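You operate a simulated robot arm through the tools that you are given. There is no shell and no other tool. Be economical: measure what you need, move in short steps, check, and stop when the job is done.

You run a simulated robot arm. Do the job below in one go: nothing can be reset, and whatever is moved stays where it is left.

TASK
Discharge the capacitor next to the red tray, put it in that tray, and lay out a matching new one.
Fine: into the cup, brass arm on till the lamp is dark, arm away; the new one goes in the green tray. Set down upright: capacitor, what you pick out.

It is judged by the outcome, as a careful person would: the job done as asked, and still so three seconds after it is handed in. It fails if anything else is knocked over, pushed out of place, dropped, spilled or broken.

THE ROBOT
A 7-joint arm with a two-finger parallel gripper, fixed in place. Base frame: the origin is at the foot of the arm, x ahead of it, y to its left, z up. Lengths are in m, angles in degrees, forces in N, time in s.
With the tool pointing down near the work surface it reaches from about 0.22 to 0.58 m from the base axis. Its first joint turns from -66.0 to 66.0 degrees. Payload 2.5 kg.
The tool frame sits at the grasp point between the pads (the TCP): z along the fingers, y along the line on which they close. The tips reach 0.023 m beyond it. The gripper opens to 0.094 m. The fingers are 0.038 m wide and 0.01 m thick; the gripper's body (0.054 by 0.096 m) begins 0.039 m behind the TCP.
Orientation is told as [roll, pitch, yaw] about the base's x, y, z axes, in that order, counted from this pose: with the fingers straight down and closing along the base's y, the tool's x points along the base's -x, its y along +y and its z along -z.

THE INTERFACE
- The arm moves only by the tool jog_arm. Its argument "rows" is one flat list of numbers, 7 for each row, row after row: the shift along the tool's x, y, z in m, then the turn, a rotation vector about the tool's x, y, z in degrees, then the opening in per cent of the stroke, from 0 (shut) to 100 (fully open). In form: [x, y, z, rx, ry, rz, gripper, x, y, z, rx, ry, rz, gripper, ...]. A call has 1 to 10 rows; each row is the pose to reach, as a shift and turn from the pose commanded when the call began, along the tool's axes at that moment. Rows are played at 5 a second. More than 0.05 m and 8.6 degrees between two rows, or a gripper value outside its range, and nothing of the call is played. Where a pose cannot be reached the arm comes as near as it can. A force on the tool above 40 N (or 10 N above the force at the start of the call, whichever is more), or a blocked arm, ends the call early, and 0.2 s more pass. The fingers move at their own pace (about 0.108 m/s each) and stop on an object; they squeeze with about 28 N. The grip force told is the motor's: it shows also when the fingers shut on nothing. Time passes only in rows, and 0.2 s behind the last, so rows that repeat a pose let the fingers close. It gives the time, the measured TCP pose, the force on the tool (base axes), the opening and the grip force at its end, in the units of the frame above (readings bear some noise), with the torque about the TCP (base axes, N m) and any sound that the robot's microphone picked up.
- Cameras (640 x 400 px; columns grow to the right, rows downward): "scene" is fixed at [0.0895, -0.3967, 0.5532]; the picture's right is [0.95, -0.31, 0.00], its down [-0.17, -0.52, -0.84] and it looks along [0.26, 0.80, -0.54] (base axes); focal length 227 px, centre (320, 200). "wrist" rides on the gripper at [0.086, 0.016, -0.075] in the tool frame; the picture's right is [-0.18, 0.98, 0.00], its down [-0.58, -0.11, -0.81] and it looks along [-0.79, -0.15, 0.59] (tool axes); focal length 243 px, centre (320, 200). There is no depth. A picture from a camera that has moved, and an enlarged one, comes with that camera's place and axes in the base frame and with its lens. The place of the scene camera against the robot may be out by one fixed shift of up to 0.012 m in any direction.
- capture(camera): a new picture of that camera. No time passes.
- close_up(camera, box): a new picture of the part [left, top, right, bottom] of that camera's present view, enlarged. No time passes.
- job_done(): hands the job in; it is judged then, once.

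Go step by step. Nothing tells you positions but the pictures and the camera data: compare them with the known pose of the tool, close in by small moves and look again before you grip or let go. The budget is 120 turns and 84 pictures, counting those below and the enlarged ones. Unless the task says otherwise, let go and move clear before handing in, and close with one line.

The tools are called after "Emit:" as a command line: name --argument value ..., lists and objects as JSON in quotes. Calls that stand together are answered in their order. jog_arm: Moves the arm, as the interface text tells. Its arguments: {"type":"object","properties":{"rows":{"type":"array"}},"required":["rows"]} The other tools are called the same way: capture (camera) takes a picture; close_up (camera, box) takes an enlarged picture of a part of a camera's view; job_done () hands the job in.

At the start:

```text
t: 0.0
position: [0.433, 0.0604, 0.4235]
tool_rot: [0.0, 0.1, 0.0]
contact_force: [0.6, 0.3, 0.1]
wrist_torque: [-0.02, 0.02, -0.02]
grip_width: 0.0938
gripper_force: 0.0
```

scene: 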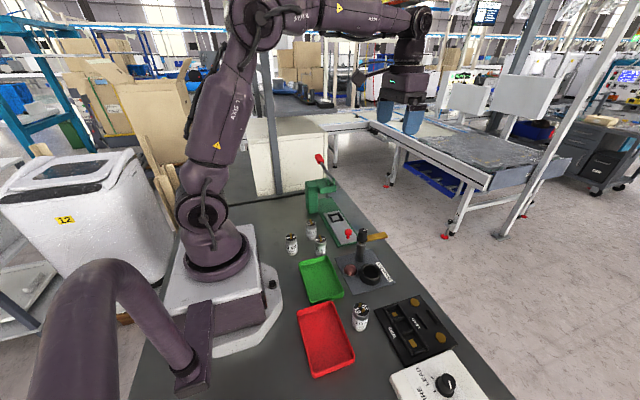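
wrist: 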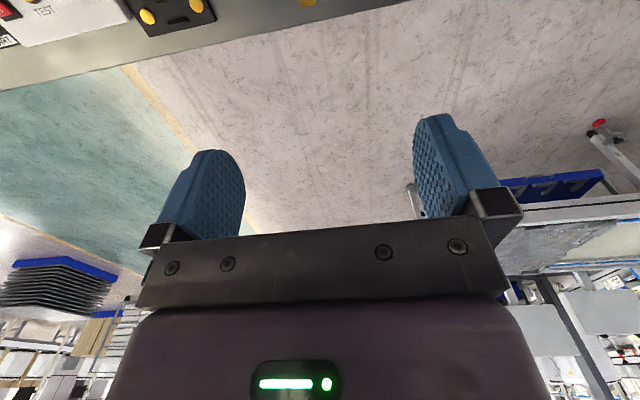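

I see a red tray with a capacitor to its right, a green tray, three new capacitors by it, and a discharge fixture with a cup and brass arm. I'll look closer at each.

Emit:
close_up --camera "scene" --box '[270, 220, 430, 320]'

Emit:
close_up --camera "scene" --box '[280, 290, 440, 390]'

Emit:
close_up --camera "scene" --box '[275, 220, 345, 264]'

```text
4.00 times, centred on (350, 270) of scene
camera zoom: at [0.0895, -0.3967, 0.5532], right [0.95, -0.31, 0.0], down [-0.17, -0.52, -0.84], along [0.26, 0.8, -0.54], focal length 908 px, centre (200, -80)
```

zoom: 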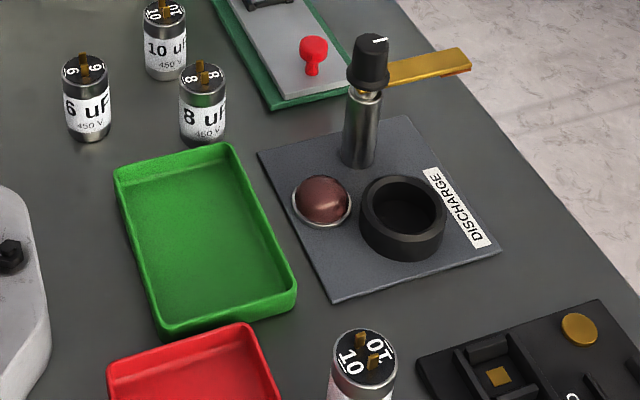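

```text
4.00 times, centred on (360, 340) of scene
camera zoom: at [0.0895, -0.3967, 0.5532], right [0.95, -0.31, 0.0], down [-0.17, -0.52, -0.84], along [0.26, 0.8, -0.54], focal length 908 px, centre (160, -360)
```

zoom: 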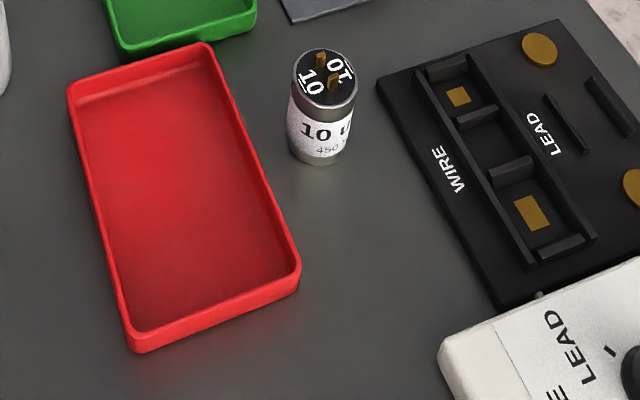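

```text
9.09 times, centred on (310, 242) of scene
camera zoom: at [0.0895, -0.3967, 0.5532], right [0.95, -0.31, 0.0], down [-0.17, -0.52, -0.84], along [0.26, 0.8, -0.54], focal length 2065 px, centre (411, -182)
```

zoom: 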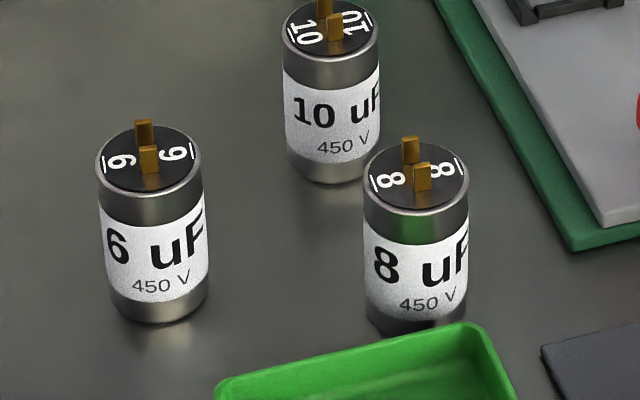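

The capacitor next to the red tray is 10 uF at about (0.27, -0.15). Its match is the far 10 uF at about (0.25, 0.19), the cup is near (0.36, -0.03), and the brass arm's post is near (0.36, 0.04). I'll move above the old capacitor and turn the gripper so it closes along x, which keeps it clear of the post later.

Emit:
jog_arm --rows '[0.0163, -0.021, 0.022, 0, 0, -8.5, 100, 0.0326, -0.042, 0.044, 0, 0, -17, 100, 0.0489, -0.063, 0.066, 0, 0, -25.5, 100, 0.0652, -0.084, 0.088, 0, 0, -34, 100, 0.0815, -0.105, 0.11, 0, 0, -42.5, 100, 0.0978, -0.126, 0.132, 0, 0, -51, 100, 0.1141, -0.147, 0.154, 0, 0, -59.5, 100, 0.1304, -0.168, 0.176, 0, 0, -68, 100, 0.1467, -0.189, 0.198, 0, 0, -76.5, 100, 0.163, -0.21, 0.22, 0, 0, -85, 100]'

```text
t: 2.2
position: [0.2681, -0.1524, 0.2037]
tool_rot: [0.0, 0.0, 85.1]
contact_force: [0.2, 0.8, 0.1]
wrist_torque: [0.03, -0.01, 0.0]
grip_width: 0.0937
gripper_force: 0.0
```

The turn worked. Now I'll finish the rotation to 90 degrees and look.

Emit:
jog_arm --rows '[0, 0, 0.02, 0, 0, -5, 100, 0, 0, 0.04, 0, 0, -5, 100]'

Emit:
capture --camera "wrist"

Emit:
capture --camera "scene"

```text
t: 2.8
position: [0.2689, -0.1509, 0.1634]
tool_rot: [0.0, 0.0, 90.1]
contact_force: [-0.6, 0.3, -0.2]
wrist_torque: [-0.01, 0.03, 0.0]
grip_width: 0.0939
gripper_force: 0.1
```

```text
78 pictures are left
camera wrist: at [0.2527, -0.2369, 0.238], right [-0.98, 0.18, 0.0], down [0.11, 0.58, 0.81], along [0.15, 0.79, -0.59], focal length 243 px, centre (320, 200)
```

wrist: 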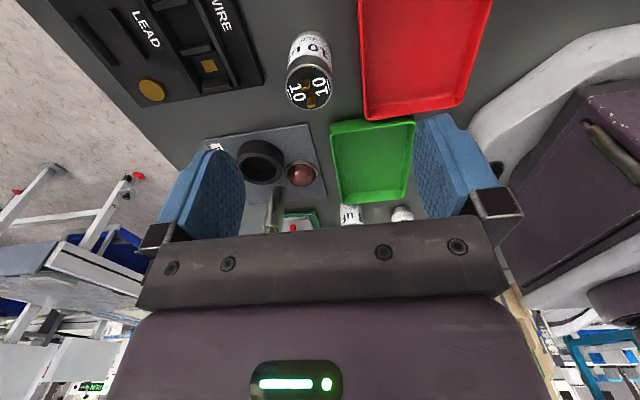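

```text
77 pictures are left
```

scene: 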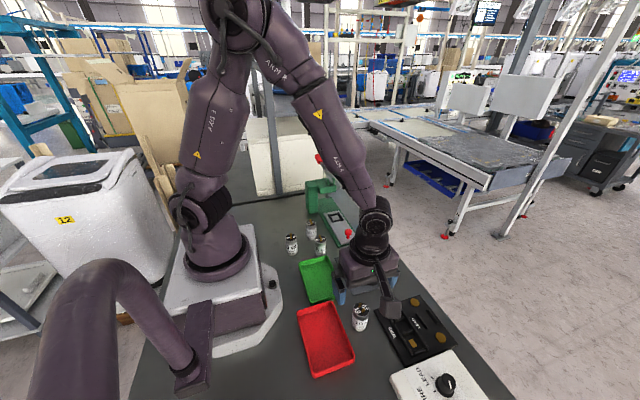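

Now I'll close up on the wrist view to fix the capacitor and cup positions.

Emit:
close_up --camera "wrist" --box '[250, 10, 378, 90]'

Emit:
close_up --camera "wrist" --box '[200, 60, 360, 160]'

Emit:
close_up --camera "wrist" --box '[200, 120, 360, 220]'

```text
5.00 times, centred on (314, 50) of wrist
camera zoom: at [0.2527, -0.2369, 0.238], right [-0.98, 0.18, 0.0], down [0.11, 0.58, 0.81], along [0.15, 0.79, -0.59], focal length 1213 px, centre (350, 950)
```

zoom: 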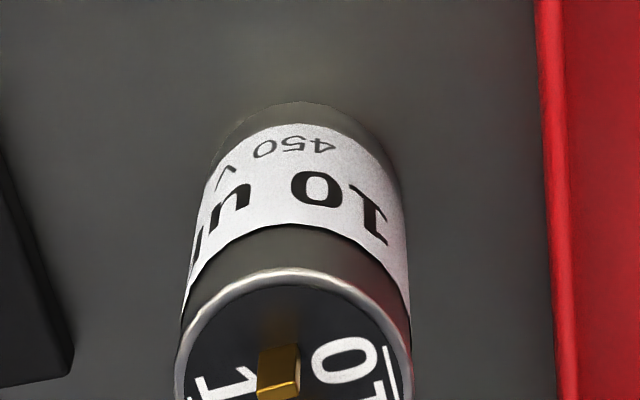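

```text
4.00 times, centred on (280, 110) of wrist
camera zoom: at [0.2527, -0.2369, 0.238], right [-0.98, 0.18, 0.0], down [0.11, 0.58, 0.81], along [0.15, 0.79, -0.59], focal length 970 px, centre (480, 560)
```

zoom: 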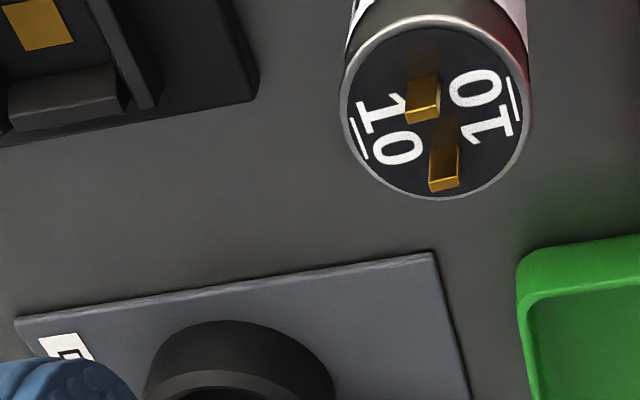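

```text
4.00 times, centred on (280, 170) of wrist
camera zoom: at [0.2527, -0.2369, 0.238], right [-0.98, 0.18, 0.0], down [0.11, 0.58, 0.81], along [0.15, 0.79, -0.59], focal length 970 px, centre (480, 320)
```

zoom: 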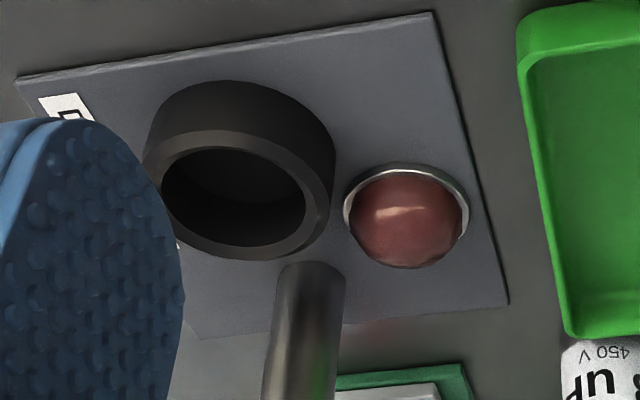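

By the wrist view, the old capacitor is at about (0.279, -0.142), roughly 0.057 tall and 0.037 across. Its pins already lie along y, as the brass arm needs. I'll align above it and narrow the opening to stay off the tray.

Emit:
jog_arm --rows '[-0.005, -0.005, 0.0, 0, 0, 0, 74, -0.009, -0.01, 0.0, 0, 0, 0, 74, -0.009, -0.01, 0.035, 0, 0, 0, 74]'

Emit:
capture --camera "wrist"

Emit:
close_up --camera "scene" --box '[300, 240, 460, 340]'

```text
t: 3.6
position: [0.2797, -0.1402, 0.1279]
tool_rot: [-0.1, 0.0, 90.0]
contact_force: [-0.1, 0.2, 0.4]
wrist_torque: [0.01, -0.02, -0.01]
grip_width: 0.0697
gripper_force: 0.1
```

```text
73 pictures are left
camera wrist: at [0.2636, -0.227, 0.2023], right [-0.98, 0.18, 0.0], down [0.11, 0.58, 0.81], along [0.15, 0.79, -0.59], focal length 243 px, centre (320, 200)
```

wrist: 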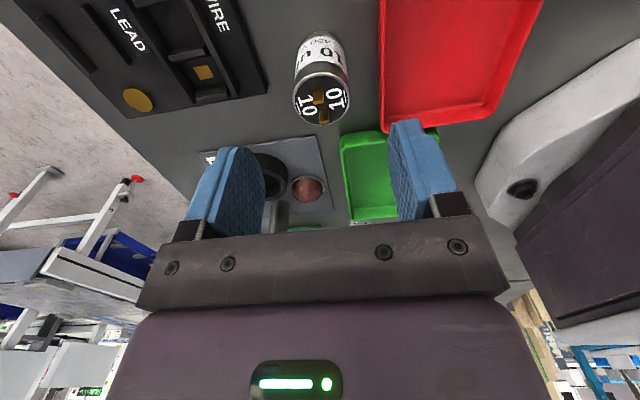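

```text
4.00 times, centred on (380, 290) of scene
camera zoom: at [0.0895, -0.3967, 0.5532], right [0.95, -0.31, 0.0], down [-0.17, -0.52, -0.84], along [0.26, 0.8, -0.54], focal length 908 px, centre (80, -160)
```

zoom: 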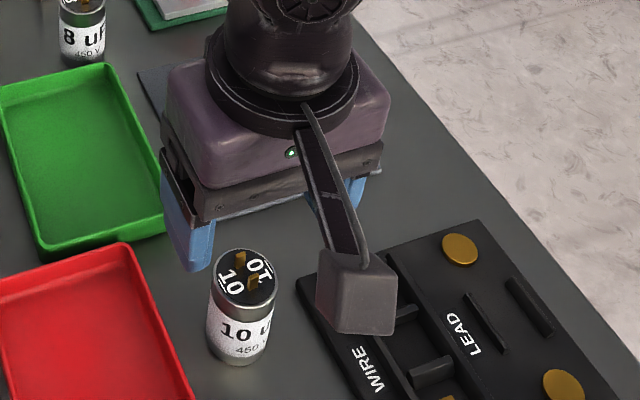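

The tool is centred over the capacitor to within 1–2 mm. I'll descend to z about 0.05 and grip.

Emit:
jog_arm --rows '[0, 0, 0.025, 0, 0, 0, 74, 0, 0, 0.05, 0, 0, 0, 74, 0, 0, 0.065, 0, 0, 0, 74, 0, 0, 0.078, 0, 0, 0, 74]'

Emit:
capture --camera "wrist"

Emit:
close_up --camera "scene" --box '[300, 260, 428, 340]'

```text
t: 4.6
position: [0.2814, -0.1406, 0.0495]
tool_rot: [-0.1, 0.0, 89.9]
contact_force: [-0.8, 0.2, 0.3]
wrist_torque: [0.0, -0.01, 0.06]
grip_width: 0.0697
gripper_force: 0.1
```

```text
71 pictures are left
camera wrist: at [0.2647, -0.2268, 0.1241], right [-0.98, 0.18, 0.0], down [0.11, 0.58, 0.81], along [0.15, 0.79, -0.59], focal length 243 px, centre (320, 200)
```

wrist: 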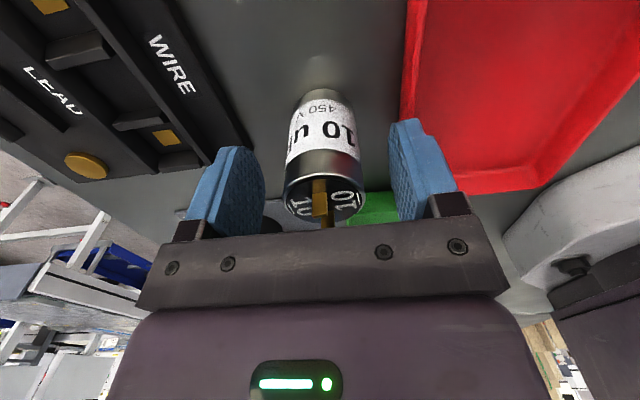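

```text
5.00 times, centred on (364, 300) of scene
camera zoom: at [0.0895, -0.3967, 0.5532], right [0.95, -0.31, 0.0], down [-0.17, -0.52, -0.84], along [0.26, 0.8, -0.54], focal length 1136 px, centre (100, -300)
```

zoom: 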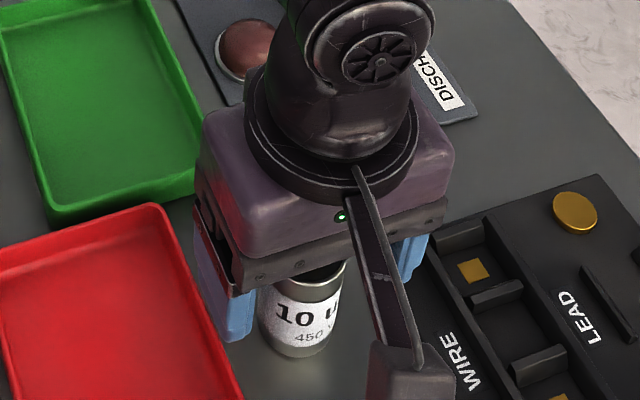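

The capacitor sits between the fingers with clearance. I'll close the gripper, then lift a little.

Emit:
jog_arm --rows '[0.002, 0, 0, 0, 0, 0, 60, 0.002, 0, 0, 0, 0, 0, 35, 0.002, 0, 0, 0, 0, 0, 20, 0.002, 0, 0, 0, 0, 0, 20, 0.002, 0, -0.01, 0, 0, 0, 20, 0.002, 0, -0.04, 0, 0, 0, 20, 0.002, 0, -0.075, 0, 0, 0, 20]'

Emit:
capture --camera "wrist"

```text
t: 6.2
position: [0.278, -0.1415, 0.1247]
tool_rot: [0.1, 0.0, 90.1]
contact_force: [0.3, -0.1, 0.1]
wrist_torque: [-0.02, 0.03, -0.01]
grip_width: 0.0347
gripper_force: 28.2
```

```text
69 pictures are left
camera wrist: at [0.2619, -0.2283, 0.2003], right [-0.98, 0.18, 0.0], down [0.11, 0.58, 0.81], along [0.15, 0.79, -0.59], focal length 243 px, centre (320, 200)
```

wrist: 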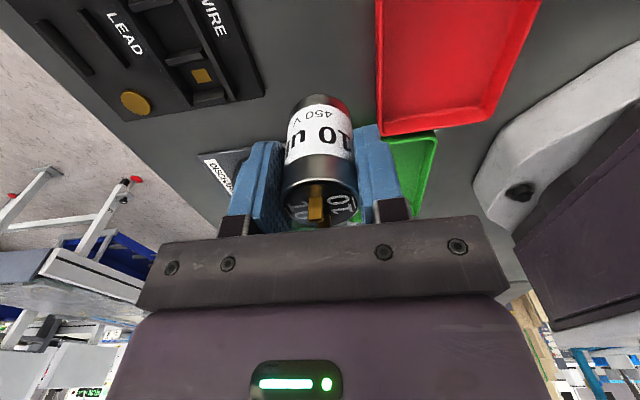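

The capacitor is held. I'll move to just short of the cup and look to refine its position.

Emit:
jog_arm --rows '[0, -0.04, 0, 0, 0, 0, 20, 0, -0.089, 0, 0, 0, 0, 20, -0.03, -0.089, 0, 0, 0, 0, 20, -0.03, -0.089, 0, 0, 0, 0, 20]'

Emit:
capture --camera "wrist"

Emit:
close_up --camera "scene" --box '[310, 210, 438, 290]'

```text
t: 7.2
position: [0.3677, -0.112, 0.1239]
tool_rot: [0.0, 0.0, 90.0]
contact_force: [-0.6, 0.6, -1.0]
wrist_torque: [0.01, 0.02, 0.04]
grip_width: 0.0351
gripper_force: 27.9
```

```text
68 pictures are left
camera wrist: at [0.3516, -0.1984, 0.1984], right [-0.98, 0.18, 0.0], down [0.11, 0.58, 0.81], along [0.15, 0.79, -0.59], focal length 243 px, centre (320, 200)
```

wrist: 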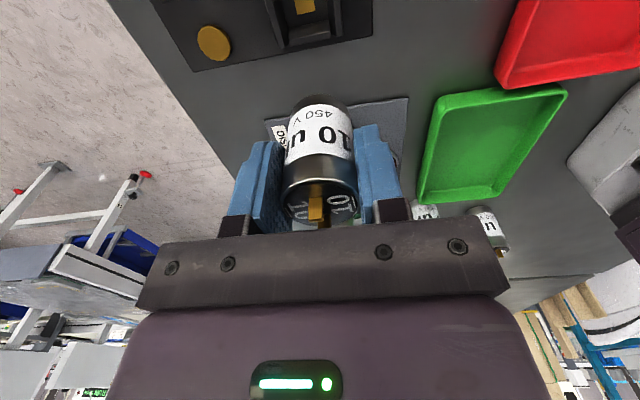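

```text
5.00 times, centred on (374, 250) of scene
camera zoom: at [0.0895, -0.3967, 0.5532], right [0.95, -0.31, 0.0], down [-0.17, -0.52, -0.84], along [0.26, 0.8, -0.54], focal length 1136 px, centre (50, -50)
```

zoom: 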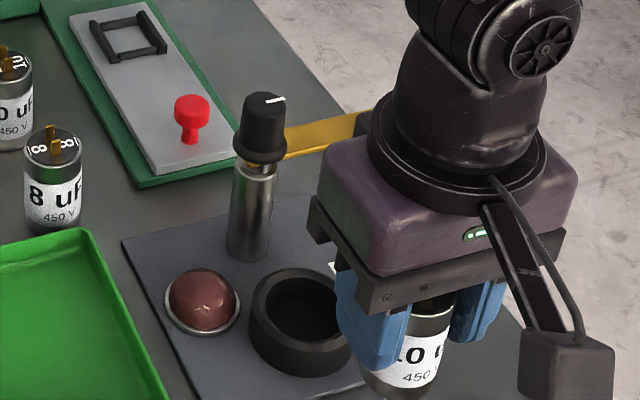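

Next I'll move over the cup with the capacitor's bottom about 1 cm above the rim, then check alignment in both views.

Emit:
jog_arm --rows '[-0.04, -0.001, 0, 0, 0, 0, 20, -0.08, -0.001, 0, 0, 0, 0, 20, -0.08, -0.001, 0.017, 0, 0, 0, 20, -0.08, -0.001, 0.032, 0, 0, 0, 20, -0.08, -0.001, 0.032, 0, 0, 0, 20]'

Emit:
close_up --camera "scene" --box '[326, 220, 422, 280]'

Emit:
close_up --camera "wrist" --box '[220, 20, 420, 145]'

```text
t: 8.4
position: [0.3708, -0.0311, 0.0933]
tool_rot: [-0.1, 0.0, 90.1]
contact_force: [-0.1, 0.2, -0.4]
wrist_torque: [0.01, 0.02, 0.02]
grip_width: 0.0351
gripper_force: 27.5
```

```text
6.67 times, centred on (374, 250) of scene
camera zoom: at [0.0895, -0.3967, 0.5532], right [0.95, -0.31, 0.0], down [-0.17, -0.52, -0.84], along [0.26, 0.8, -0.54], focal length 1514 px, centre (-40, -133)
```

zoom: 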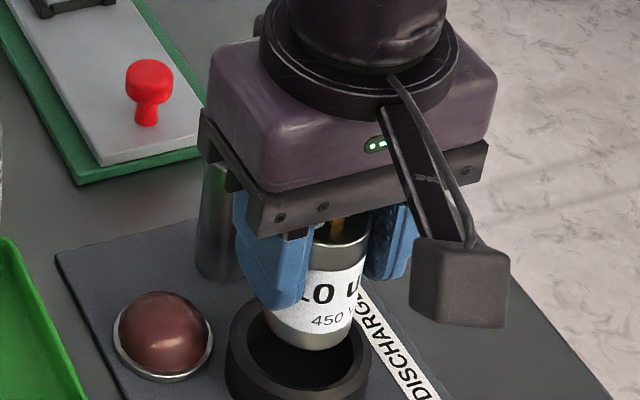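

```text
3.20 times, centred on (320, 82) of wrist
camera zoom: at [0.3542, -0.1176, 0.1672], right [-0.98, 0.18, 0.0], down [0.11, 0.58, 0.81], along [0.15, 0.79, -0.59], focal length 776 px, centre (320, 576)
```

zoom: 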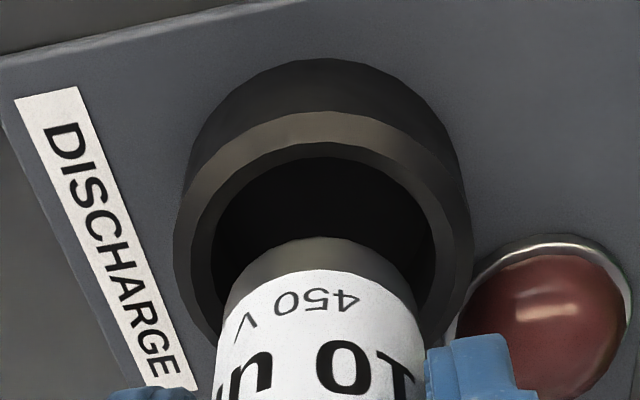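

The capacitor is within about 1–2 mm of the cup's centre. I'll nudge it and lower to just inside the rim.

Emit:
jog_arm --rows '[0.0015, 0.001, 0, 0, 0, 0, 20, 0.0015, 0.001, 0.01, 0, 0, 0, 20, 0.0015, 0.001, 0.018, 0, 0, 0, 20, 0.0015, 0.001, 0.022, 0, 0, 0, 20]'

Emit:
close_up --camera "wrist" --box '[220, 20, 420, 145]'

Emit:
close_up --camera "scene" --box '[326, 235, 422, 295]'

```text
t: 9.4
position: [0.3698, -0.0331, 0.0723]
tool_rot: [-0.2, 0.0, 90.0]
contact_force: [-3.7, 5.1, 21.3]
wrist_torque: [-0.09, 0.42, -0.08]
grip_width: 0.0355
gripper_force: 28.3
```

```text
3.20 times, centred on (320, 82) of wrist
camera zoom: at [0.3531, -0.1196, 0.146], right [-0.98, 0.18, 0.0], down [0.11, 0.58, 0.81], along [0.15, 0.79, -0.59], focal length 776 px, centre (320, 576)
```

zoom: 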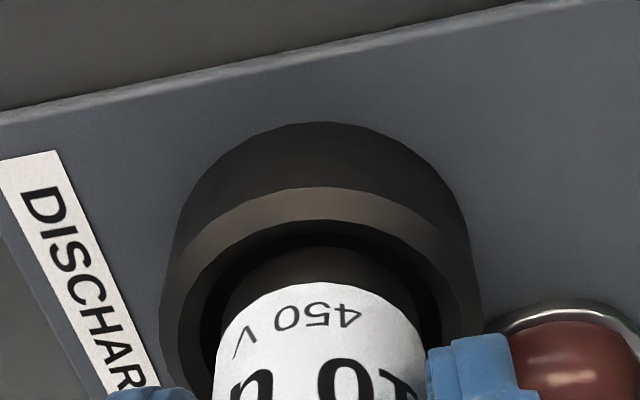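

```text
6.67 times, centred on (374, 265) of scene
camera zoom: at [0.0894, -0.3967, 0.5532], right [0.95, -0.31, 0.0], down [-0.17, -0.52, -0.84], along [0.26, 0.8, -0.54], focal length 1514 px, centre (-40, -233)
```

zoom: 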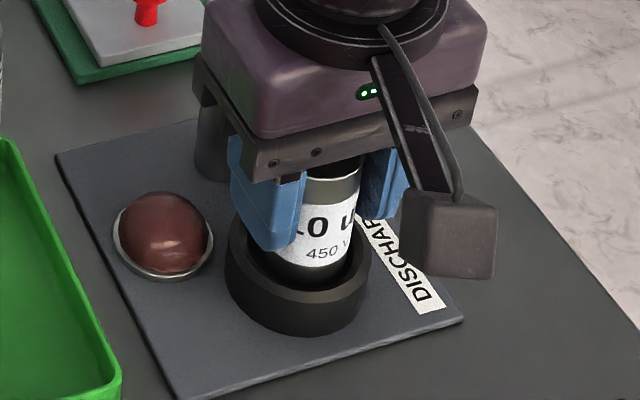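

There's 21 N of contact already, which points to the -y, -x side of the rim. I'll back up, shift +y by 2 mm and +x by 1 mm, and lower gently again.

Emit:
jog_arm --rows '[0, 0, -0.004, 0, 0, 0, 20, -0.002, -0.001, -0.004, 0, 0, 0, 20, -0.002, -0.001, 0.0, 0, 0, 0, 20]'

Emit:
close_up --camera "wrist" --box '[240, 40, 400, 140]'

```text
t: 10.2
position: [0.3691, -0.0318, 0.0714]
tool_rot: [0.1, 0.0, 89.9]
contact_force: [0.7, -0.4, -1.6]
wrist_torque: [-0.01, 0.0, 0.01]
grip_width: 0.0348
gripper_force: 28.0
```

```text
4.00 times, centred on (320, 90) of wrist
camera zoom: at [0.3533, -0.1188, 0.145], right [-0.98, 0.18, 0.0], down [0.11, 0.58, 0.81], along [0.15, 0.79, -0.59], focal length 970 px, centre (320, 640)
```

zoom: 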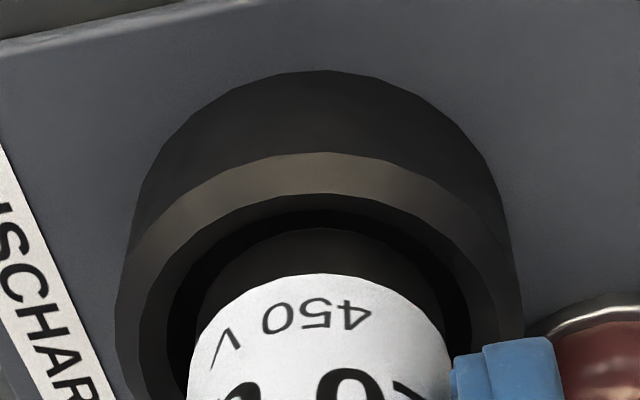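

Contact is gone and the gap looks even. I'll lower further in small steps.

Emit:
jog_arm --rows '[0, 0, 0.003, 0, 0, 0, 20, 0, 0, 0.006, 0, 0, 0, 20]'

```text
t: 10.8
position: [0.37, -0.0336, 0.064]
tool_rot: [-0.1, -0.1, 90.0]
contact_force: [0.5, -0.2, -0.8]
wrist_torque: [0.04, 0.02, 0.03]
grip_width: 0.035
gripper_force: 28.2
```

It moves freely with no contact, so I'll continue.

Emit:
jog_arm --rows '[0, 0, 0.003, 0, 0, 0, 20, 0, 0, 0.006, 0, 0, 0, 20]'

```text
t: 11.4
position: [0.3697, -0.0328, 0.0584]
tool_rot: [0.0, -0.1, 90.0]
contact_force: [-0.1, 0.0, -1.1]
wrist_torque: [0.02, 0.01, -0.01]
grip_width: 0.0349
gripper_force: 28.0
```

Emit:
jog_arm --rows '[0, 0, 0.002, 0, 0, 0, 20]'

Emit:
close_up --camera "scene" --box '[326, 235, 422, 295]'

```text
t: 11.8
position: [0.371, -0.032, 0.0556]
tool_rot: [0.0, 0.0, 90.0]
contact_force: [-0.6, -0.1, -0.2]
wrist_torque: [-0.01, 0.0, 0.02]
grip_width: 0.0351
gripper_force: 27.7
```

```text
6.67 times, centred on (374, 265) of scene
camera zoom: at [0.0895, -0.3967, 0.5532], right [0.95, -0.31, 0.0], down [-0.17, -0.52, -0.84], along [0.26, 0.8, -0.54], focal length 1514 px, centre (-40, -233)
```

zoom: 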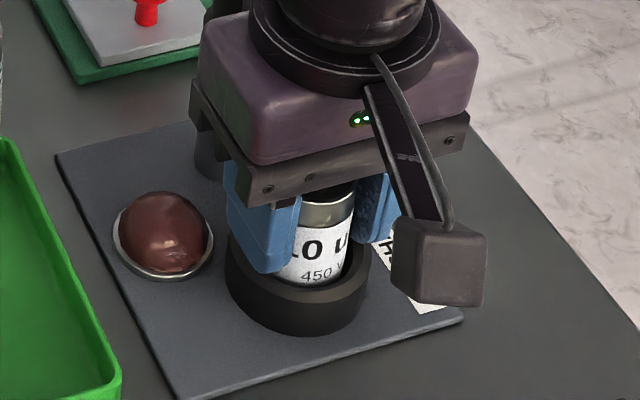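

Emit:
jog_arm --rows '[0, 0, 0.002, 0, 0, 0, 20]'

```text
t: 12.2
position: [0.3694, -0.0329, 0.0542]
tool_rot: [0.0, -0.1, 90.0]
contact_force: [0.5, 0.3, -2.0]
wrist_torque: [0.01, -0.02, 0.04]
grip_width: 0.0349
gripper_force: 28.2
```

I still feel no floor contact, so I'll make another small step.

Emit:
jog_arm --rows '[0, 0, 0.002, 0, 0, 0, 20]'

Emit:
close_up --camera "wrist" --box '[200, 60, 440, 210]'

```text
t: 12.6
position: [0.368, -0.0322, 0.0525]
tool_rot: [0.0, 0.0, 90.0]
contact_force: [-1.0, -0.2, 2.8]
wrist_torque: [0.05, 0.02, 0.0]
grip_width: 0.0352
gripper_force: 28.0
```

```text
2.67 times, centred on (320, 135) of wrist
camera zoom: at [0.353, -0.118, 0.127], right [-0.98, 0.18, 0.0], down [0.11, 0.58, 0.81], along [0.15, 0.79, -0.59], focal length 647 px, centre (320, 373)
```

zoom: 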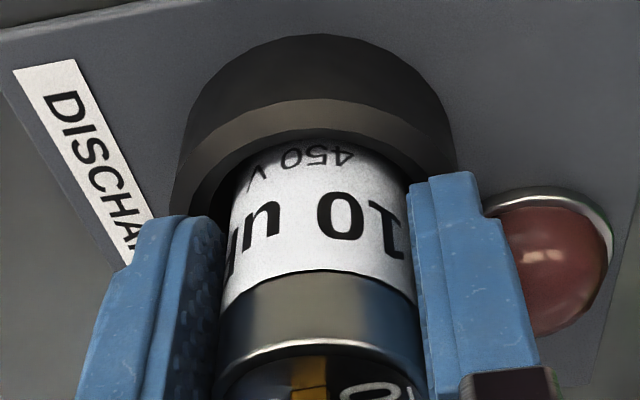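

There's a light upward force now. I'll press 1 mm more to confirm the floor.

Emit:
jog_arm --rows '[0, 0, 0.001, 0, 0, 0, 20]'

```text
t: 13.0
position: [0.3703, -0.0318, 0.0513]
tool_rot: [0.0, 0.1, 89.9]
contact_force: [-5.7, -1.0, 18.1]
wrist_torque: [0.28, 0.32, 0.04]
grip_width: 0.035
gripper_force: 28.1
```

The capacitor is at the floor. I'll open only slightly, since the lamp is close to the left finger, and then rise straight up.

Emit:
jog_arm --rows '[0, 0, -0.001, 0, 0, 0, 30, 0, 0, -0.001, 0, 0, 0, 42, 0, 0, -0.001, 0, 0, 0, 46, 0, 0, -0.001, 0, 0, 0, 46]'

Emit:
close_up --camera "wrist" --box '[200, 60, 440, 210]'

Emit:
close_up --camera "scene" --box '[326, 235, 422, 295]'

```text
t: 14.0
position: [0.3689, -0.0311, 0.0521]
tool_rot: [0.1, 0.0, 90.0]
contact_force: [-0.2, -0.1, 0.2]
wrist_torque: [-0.02, 0.0, -0.02]
grip_width: 0.0434
gripper_force: 0.0
```

```text
2.67 times, centred on (320, 135) of wrist
camera zoom: at [0.353, -0.118, 0.1266], right [-0.98, 0.18, 0.0], down [0.11, 0.58, 0.81], along [0.15, 0.79, -0.59], focal length 647 px, centre (320, 373)
```

zoom: 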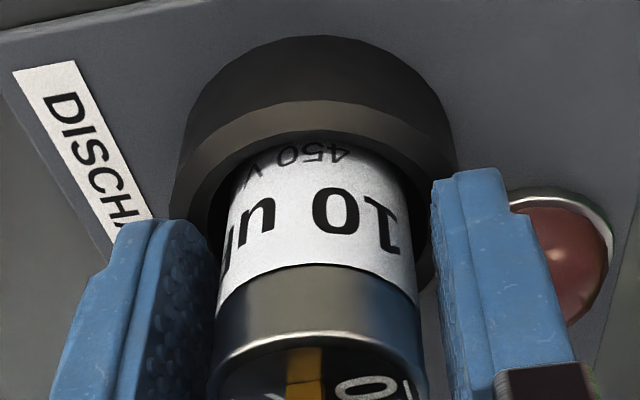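

```text
6.67 times, centred on (374, 265) of scene
camera zoom: at [0.0895, -0.3967, 0.5532], right [0.95, -0.31, 0.0], down [-0.17, -0.52, -0.84], along [0.26, 0.8, -0.54], focal length 1514 px, centre (-40, -233)
```

zoom: 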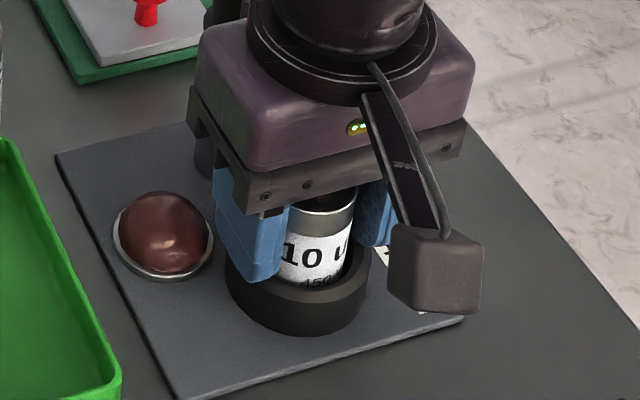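

Released and free. I'll go straight up until the fingers clear the pins, then back away toward -y and look at the setup.

Emit:
jog_arm --rows '[0, 0, -0.02, 0, 0, 0, 46, 0, 0, -0.05, 0, 0, 0, 46, 0, 0, -0.09, 0, 0, 0, 46, 0, 0, -0.13, 0, 0, 0, 46, 0.04, 0, -0.15, 0, 0, 0, 46, 0.08, 0, -0.15, 0, 0, 0, 46, 0.11, 0, -0.15, 0, 0, 0, 46]'

Emit:
capture --camera "wrist"

Emit:
close_up --camera "scene" --box '[310, 210, 438, 290]'

```text
t: 15.6
position: [0.3687, -0.1431, 0.205]
tool_rot: [0.1, 0.1, 90.0]
contact_force: [0.5, 0.1, -1.2]
wrist_torque: [-0.01, -0.03, 0.0]
grip_width: 0.0432
gripper_force: 0.0
```

```text
57 pictures are left
camera wrist: at [0.3535, -0.2287, 0.2784], right [-0.98, 0.18, 0.0], down [0.11, 0.58, 0.81], along [0.15, 0.79, -0.59], focal length 243 px, centre (320, 200)
```

wrist: 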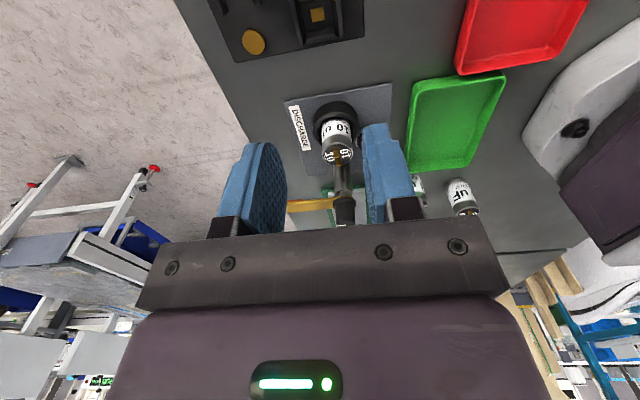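

```text
5.00 times, centred on (374, 250) of scene
camera zoom: at [0.0895, -0.3967, 0.5532], right [0.95, -0.31, 0.0], down [-0.17, -0.52, -0.84], along [0.26, 0.8, -0.54], focal length 1136 px, centre (50, -50)
```

zoom: 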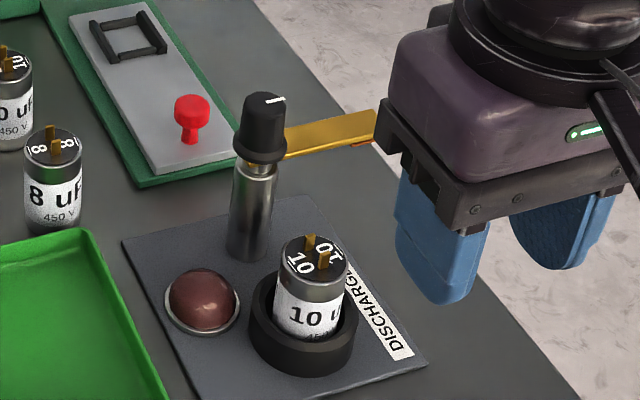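

The capacitor stands upright in the cup with its pins along y, and the lamp is dark so far. I'll raise the wrist to see the knob and brass arm.

Emit:
jog_arm --rows '[-0.02, 0, -0.04, 0, 0, 0, 20, -0.04, 0, -0.08, 0, 0, 0, 20, -0.05, 0, -0.1, 0, 0, 0, 20]'

Emit:
close_up --camera "wrist" --box '[220, 40, 420, 165]'

```text
t: 16.4
position: [0.3696, -0.0922, 0.3013]
tool_rot: [0.0, 0.0, 90.1]
contact_force: [0.4, 1.2, 1.0]
wrist_torque: [0.01, 0.0, 0.01]
grip_width: 0.0188
gripper_force: 0.2
```

```text
3.20 times, centred on (320, 102) of wrist
camera zoom: at [0.352, -0.1781, 0.3768], right [-0.98, 0.18, 0.0], down [0.11, 0.58, 0.81], along [0.15, 0.79, -0.59], focal length 776 px, centre (320, 512)
```

zoom: 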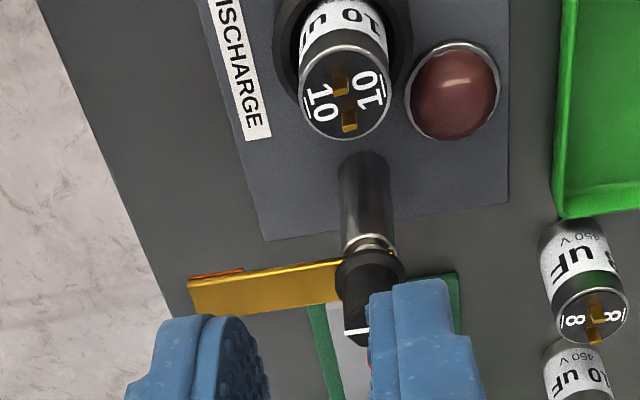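

The post is at about (0.370, 0.040), with the knob spanning z about 0.08–0.12 and the brass arm pointing +x at about z 0.075. I'll grip the knob from above and turn it 90 degrees clockwise, from yaw 90 to yaw 0. First I'll go above it.

Emit:
jog_arm --rows '[-0.033, 0, 0, 0, 0, 0, 60, -0.066, 0, 0, 0, 0, 0, 60, -0.1, 0, 0, 0, 0, 0, 60, -0.132, 0, 0, 0, 0, 0, 60, -0.132, 0, 0.04, 0, 0, 0, 60, -0.132, 0, 0.08, 0, 0, 0, 60, -0.132, 0, 0.12, 0, 0, 0, 60]'

Emit:
close_up --camera "wrist" --box '[200, 30, 440, 180]'

Emit:
close_up --camera "scene" --box '[310, 190, 438, 270]'

```text
t: 18.0
position: [0.3688, 0.041, 0.1813]
tool_rot: [0.0, 0.1, 90.0]
contact_force: [0.1, 0.2, 0.8]
wrist_torque: [-0.01, 0.03, 0.01]
grip_width: 0.0563
gripper_force: 0.0
```

```text
2.67 times, centred on (320, 105) of wrist
camera zoom: at [0.353, -0.0447, 0.2548], right [-0.98, 0.18, 0.0], down [0.11, 0.58, 0.81], along [0.15, 0.79, -0.59], focal length 647 px, centre (320, 453)
```

zoom: 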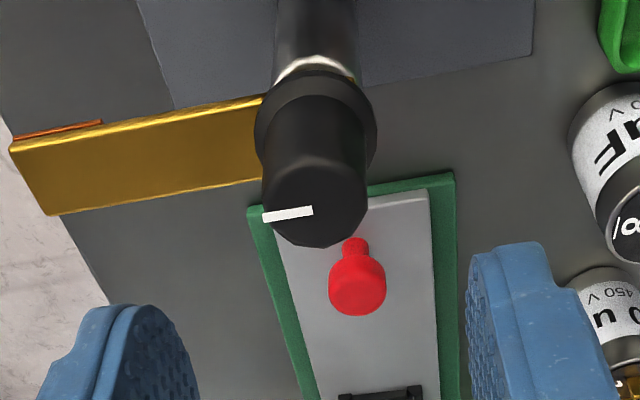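

```text
5.00 times, centred on (374, 230) of scene
camera zoom: at [0.0895, -0.3967, 0.5532], right [0.95, -0.31, 0.0], down [-0.17, -0.52, -0.84], along [0.26, 0.8, -0.54], focal length 1136 px, centre (50, 50)
```

zoom: 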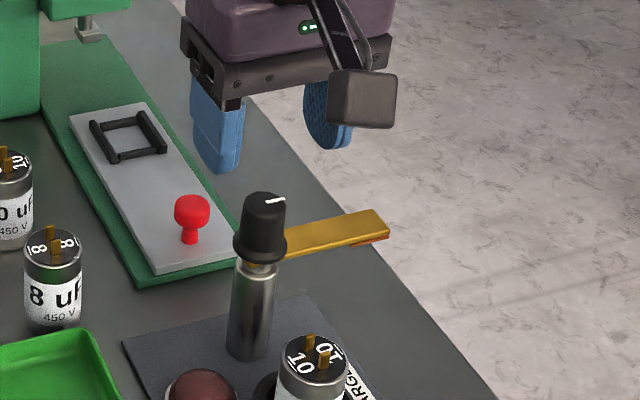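

The tool is lined up over the knob. I'll descend around it, then check before gripping.

Emit:
jog_arm --rows '[0, -0.001, 0.03, 0, 0, 0, 60, 0, -0.001, 0.05, 0, 0, 0, 60, 0, -0.001, 0.065, 0, 0, 0, 60]'

Emit:
close_up --camera "wrist" --box '[200, 90, 440, 240]'

Emit:
close_up --camera "scene" --box '[310, 210, 438, 290]'

```text
t: 18.8
position: [0.3721, 0.0401, 0.1153]
tool_rot: [-0.1, -0.1, 90.0]
contact_force: [-0.3, 0.4, 0.3]
wrist_torque: [0.0, -0.01, -0.02]
grip_width: 0.0564
gripper_force: 0.1
```

```text
2.67 times, centred on (320, 165) of wrist
camera zoom: at [0.355, -0.0453, 0.1903], right [-0.98, 0.18, 0.0], down [0.11, 0.58, 0.81], along [0.15, 0.79, -0.59], focal length 647 px, centre (320, 293)
```

zoom: 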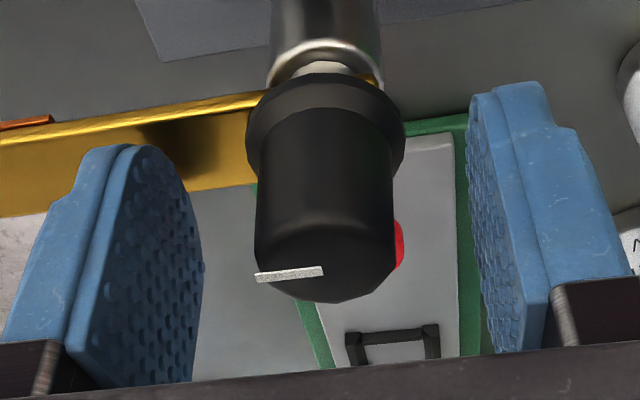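

```text
5.00 times, centred on (374, 250) of scene
camera zoom: at [0.0895, -0.3967, 0.5532], right [0.95, -0.31, 0.0], down [-0.17, -0.52, -0.84], along [0.26, 0.8, -0.54], focal length 1136 px, centre (50, -50)
```

zoom: 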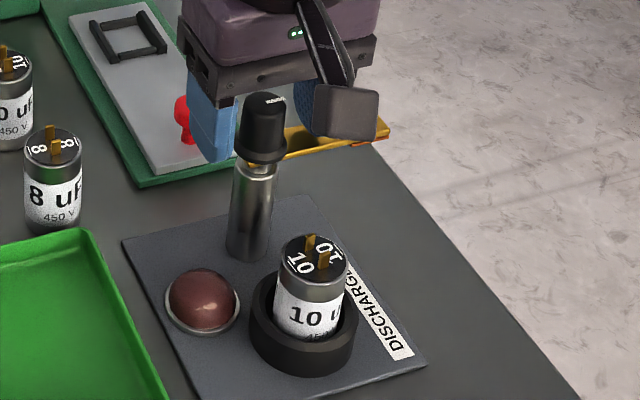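

The knob body spans about z 0.097–0.120 with a flange below it. I'll raise 6 mm so the pads grip the body, and close.

Emit:
jog_arm --rows '[0, 0.001, -0.006, 0, 0, 0, 50, 0, 0.001, -0.006, 0, 0, 0, 30, 0, 0.001, -0.006, 0, 0, 0, 10, 0, 0.001, -0.006, 0, 0, 0, 10]'

Emit:
close_up --camera "wrist" --box '[200, 90, 440, 240]'

```text
t: 19.8
position: [0.3707, 0.0416, 0.1235]
tool_rot: [-0.2, 0.0, 90.0]
contact_force: [12.5, 0.9, -10.7]
wrist_torque: [0.01, 0.45, 0.0]
grip_width: 0.0258
gripper_force: 44.7
```

```text
2.67 times, centred on (320, 165) of wrist
camera zoom: at [0.3537, -0.0452, 0.1969], right [-0.98, 0.18, 0.0], down [0.11, 0.58, 0.81], along [0.15, 0.79, -0.59], focal length 647 px, centre (320, 293)
```

zoom: 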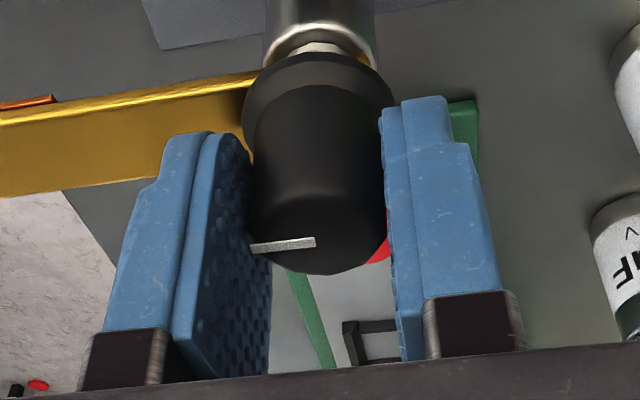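

The knob is gripped with a small side load, so I'll ease the tool toward +x by 1 mm and check.

Emit:
jog_arm --rows '[0, -0.0012, 0, 0, 0, 0, 10, 0, -0.0012, 0, 0, 0, 0, 10]'

```text
t: 20.4
position: [0.3704, 0.0403, 0.123]
tool_rot: [0.1, 0.0, 89.9]
contact_force: [3.9, 4.9, -15.1]
wrist_torque: [-0.38, -0.73, -0.02]
grip_width: 0.0259
gripper_force: 45.4
```

Side force is lower. Now I'll turn the knob 24 degrees clockwise as a test.

Emit:
jog_arm --rows '[0, 0, 0.001, 0, 0, 0, 10, 0, 0, 0.001, 0, 0, 8, 10, 0, 0, 0.001, 0, 0, 16, 10, 0, 0, 0.001, 0, 0, 24, 10]'

Emit:
close_up --camera "scene" --box '[310, 210, 438, 290]'

```text
t: 21.4
position: [0.3711, 0.0406, 0.1225]
tool_rot: [0.1, 0.0, 65.9]
contact_force: [-8.7, 10.0, -0.2]
wrist_torque: [0.66, -0.8, 0.01]
grip_width: 0.0257
gripper_force: 44.9
```

```text
5.00 times, centred on (374, 250) of scene
camera zoom: at [0.0895, -0.3967, 0.5532], right [0.95, -0.31, 0.0], down [-0.17, -0.52, -0.84], along [0.26, 0.8, -0.54], focal length 1136 px, centre (50, -50)
```

zoom: 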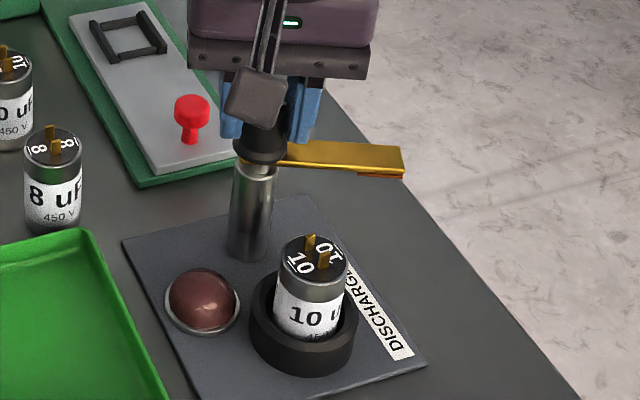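

The arm turns with the knob. I'll continue to about 18 degrees short of the full swing and look again.

Emit:
jog_arm --rows '[0, 0.0007, 0, 0, 0, 8, 10, 0, 0.0007, 0, 0, 0, 16, 10, 0, 0.0007, 0, 0, 0, 24, 10, 0, 0.0007, 0, 0, 0, 32, 10, 0, 0.0007, 0, 0, 0, 40, 10, 0, 0.0007, 0, 0, 0, 44, 10]'

Emit:
close_up --camera "scene" --box '[310, 210, 438, 290]'

```text
t: 22.8
position: [0.3713, 0.0396, 0.1227]
tool_rot: [0.0, -0.1, 21.8]
contact_force: [-1.3, 6.4, -0.1]
wrist_torque: [0.95, -1.08, 0.0]
grip_width: 0.0258
gripper_force: 45.0
```

```text
5.00 times, centred on (374, 250) of scene
camera zoom: at [0.0895, -0.3967, 0.5532], right [0.95, -0.31, 0.0], down [-0.17, -0.52, -0.84], along [0.26, 0.8, -0.54], focal length 1136 px, centre (50, -50)
```

zoom: 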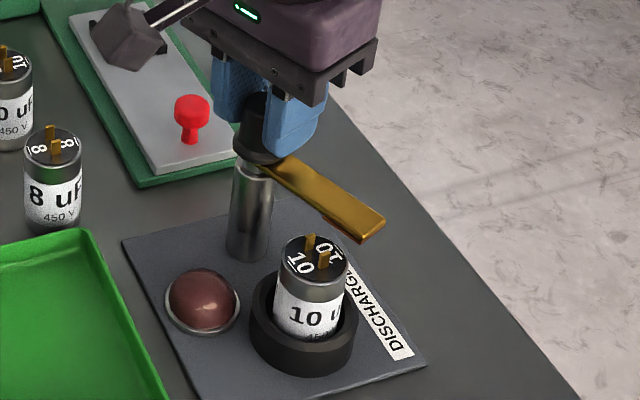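

The arm is about 22 degrees short of the pins. I'll turn in smaller steps and watch for contact.

Emit:
jog_arm --rows '[0, 0, 0, 0, 0, 5, 10, 0, 0, 0, 0, 0, 10, 10]'

Emit:
close_up --camera "scene" --box '[326, 220, 422, 280]'

```text
t: 23.4
position: [0.3713, 0.04, 0.1227]
tool_rot: [0.0, -0.1, 11.8]
contact_force: [12.5, 6.2, -6.9]
wrist_torque: [0.28, 1.11, -0.03]
grip_width: 0.0256
gripper_force: 44.6
```

```text
6.67 times, centred on (374, 250) of scene
camera zoom: at [0.0895, -0.3967, 0.5532], right [0.95, -0.31, 0.0], down [-0.17, -0.52, -0.84], along [0.26, 0.8, -0.54], focal length 1514 px, centre (-40, -133)
```

zoom: 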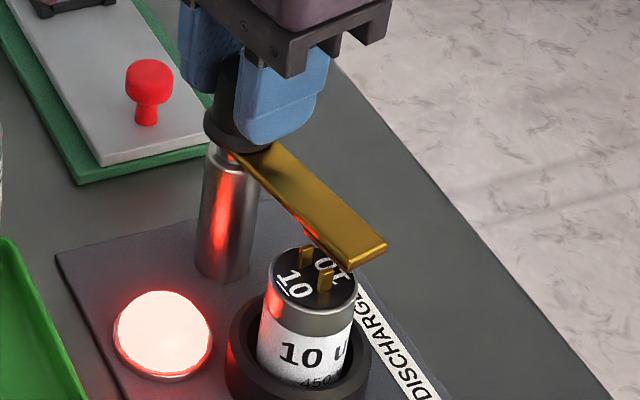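

The lamp is lit, so it is discharging. I'll hold the arm here and wait.

Emit:
jog_arm --rows '[0, 0, 0, 0, 0, 0, 10, 0, 0, 0, 0, 0, 0, 10, 0, 0, 0, 0, 0, 0, 10, 0, 0, 0, 0, 0, 0, 10, 0, 0, 0, 0, 0, 0, 10, 0, 0, 0, 0, 0, 0, 10, 0, 0, 0, 0, 0, 0, 10, 0, 0, 0, 0, 0, 0, 10]'

Emit:
close_up --camera "scene" --box '[326, 220, 422, 280]'

```text
t: 25.2
position: [0.3712, 0.0412, 0.123]
tool_rot: [0.1, -0.2, 12.0]
contact_force: [16.0, 0.4, -11.7]
wrist_torque: [0.51, -0.15, -0.03]
grip_width: 0.0255
gripper_force: 45.4
```

```text
6.67 times, centred on (374, 250) of scene
camera zoom: at [0.0895, -0.3967, 0.5532], right [0.95, -0.31, 0.0], down [-0.17, -0.52, -0.84], along [0.26, 0.8, -0.54], focal length 1514 px, centre (-40, -133)
```

zoom: 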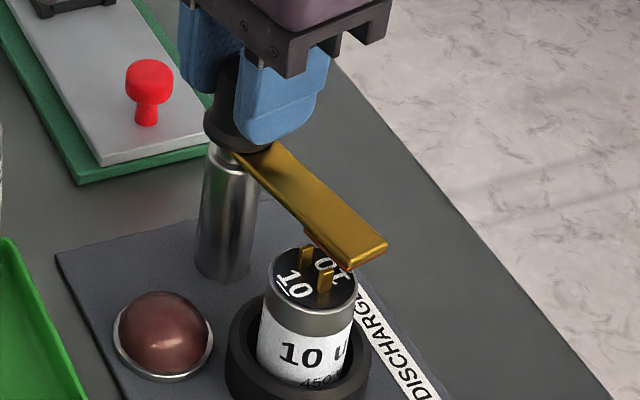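

The lamp is dark. To be sure contact wasn't merely lost, I'll turn slightly further onto the pins and look again.

Emit:
jog_arm --rows '[0, 0, 0, 0, 0, 4, 10, 0, 0, 0, 0, 0, 8, 10]'

Emit:
close_up --camera "scene" --box '[326, 220, 422, 280]'

```text
t: 25.8
position: [0.3707, 0.04, 0.1224]
tool_rot: [0.0, -0.1, 3.8]
contact_force: [22.3, 2.5, -15.7]
wrist_torque: [-0.34, 0.48, -0.04]
grip_width: 0.0256
gripper_force: 45.1
```

```text
6.67 times, centred on (374, 250) of scene
camera zoom: at [0.0896, -0.3967, 0.5532], right [0.95, -0.31, 0.0], down [-0.17, -0.52, -0.84], along [0.26, 0.8, -0.54], focal length 1514 px, centre (-40, -133)
```

zoom: 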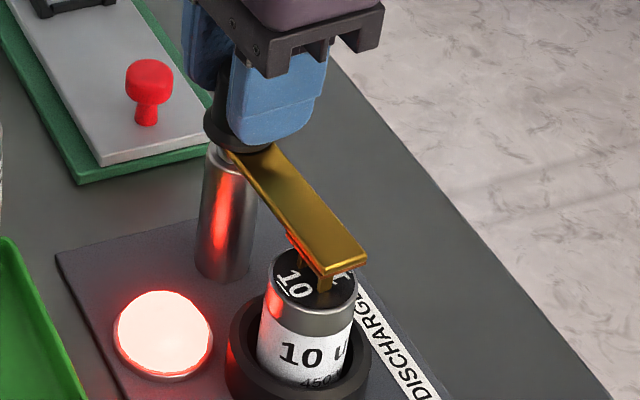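

It had only lost contact, and now the lamp is lit again with the arm over the pins. I'll hold and wait.

Emit:
jog_arm --rows '[0, 0, 0, 0, 0, 2, 10, 0, 0, 0, 0, 0, 2, 10, 0, 0, 0, 0, 0, 2, 10, 0, 0, 0, 0, 0, 2, 10, 0, 0, 0, 0, 0, 2, 10, 0, 0, 0, 0, 0, 2, 10, 0, 0, 0, 0, 0, 2, 10, 0, 0, 0, 0, 0, 2, 10, 0, 0, 0, 0, 0, 2, 10, 0, 0, 0, 0, 0, 2, 10]'

Emit:
close_up --camera "scene" --box '[326, 220, 422, 280]'

```text
t: 28.0
position: [0.371, 0.0398, 0.1225]
tool_rot: [-0.1, -0.1, 2.0]
contact_force: [13.8, 0.1, -24.6]
wrist_torque: [0.54, -0.69, -0.01]
grip_width: 0.0257
gripper_force: 44.6
```

```text
6.67 times, centred on (374, 250) of scene
camera zoom: at [0.0896, -0.3967, 0.5532], right [0.95, -0.31, 0.0], down [-0.17, -0.52, -0.84], along [0.26, 0.8, -0.54], focal length 1514 px, centre (-40, -133)
```

zoom: 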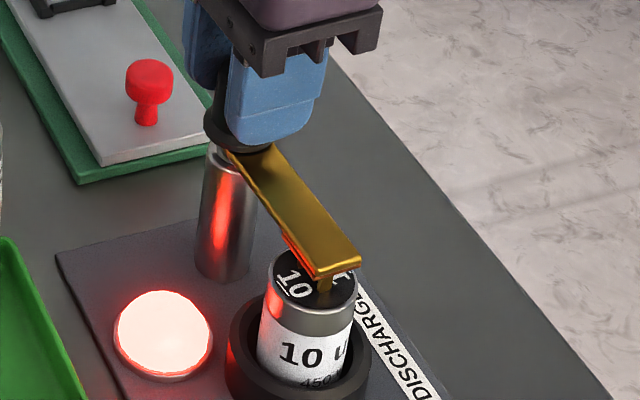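

It's still lit. I'll keep waiting and ease the tool down 0.5 mm to relieve the pull.

Emit:
jog_arm --rows '[0, 0, 0.0005, 0, 0, 2, 10, 0, 0, 0.0005, 0, 0, 2, 10, 0, 0, 0.0005, 0, 0, 2, 10, 0, 0, 0.0005, 0, 0, 2, 10, 0, 0, 0.0005, 0, 0, 2, 10, 0, 0, 0.0005, 0, 0, 2, 10, 0, 0, 0.0005, 0, 0, 2, 10, 0, 0, 0.0005, 0, 0, 2, 10, 0, 0, 0.0005, 0, 0, 2, 10, 0, 0, 0.0005, 0, 0, 2, 10]'

Emit:
jog_arm --rows '[0, 0, 0, 0, 0, 0, 10, 0, 0, 0, 0, 0, 0, 10, 0, 0, 0, 0, 0, 0, 10, 0, 0, 0, 0, 0, 0, 10, 0, 0, 0, 0, 0, 0, 10, 0, 0, 0, 0, 0, 0, 10, 0, 0, 0, 0, 0, 0, 10, 0, 0, 0, 0, 0, 0, 10, 0, 0, 0, 0, 0, 0, 10, 0, 0, 0, 0, 0, 0, 10]'

Emit:
close_up --camera "scene" --box '[326, 220, 422, 280]'

```text
t: 30.2
position: [0.3704, 0.0396, 0.1224]
tool_rot: [0.0, -0.1, -0.1]
contact_force: [15.1, -2.7, -14.2]
wrist_torque: [0.46, -0.15, -0.03]
grip_width: 0.0254
gripper_force: 44.9
```

```text
t: 32.4
position: [0.3708, 0.0405, 0.1216]
tool_rot: [0.1, -0.1, 0.0]
contact_force: [14.4, -3.1, -8.9]
wrist_torque: [0.4, -0.29, 0.05]
grip_width: 0.0257
gripper_force: 44.8
```

```text
6.67 times, centred on (374, 250) of scene
camera zoom: at [0.0895, -0.3967, 0.5532], right [0.95, -0.31, 0.0], down [-0.17, -0.52, -0.84], along [0.26, 0.8, -0.54], focal length 1514 px, centre (-40, -133)
```

zoom: 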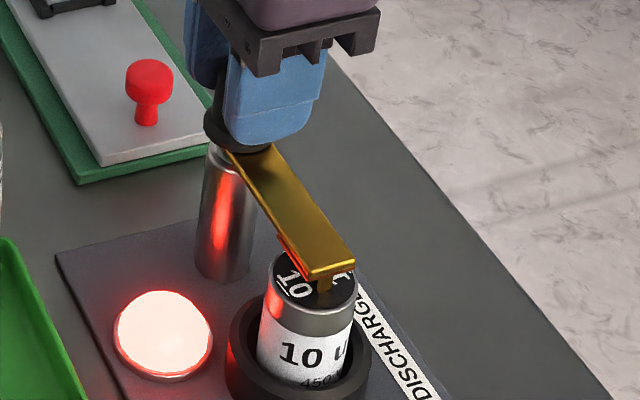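

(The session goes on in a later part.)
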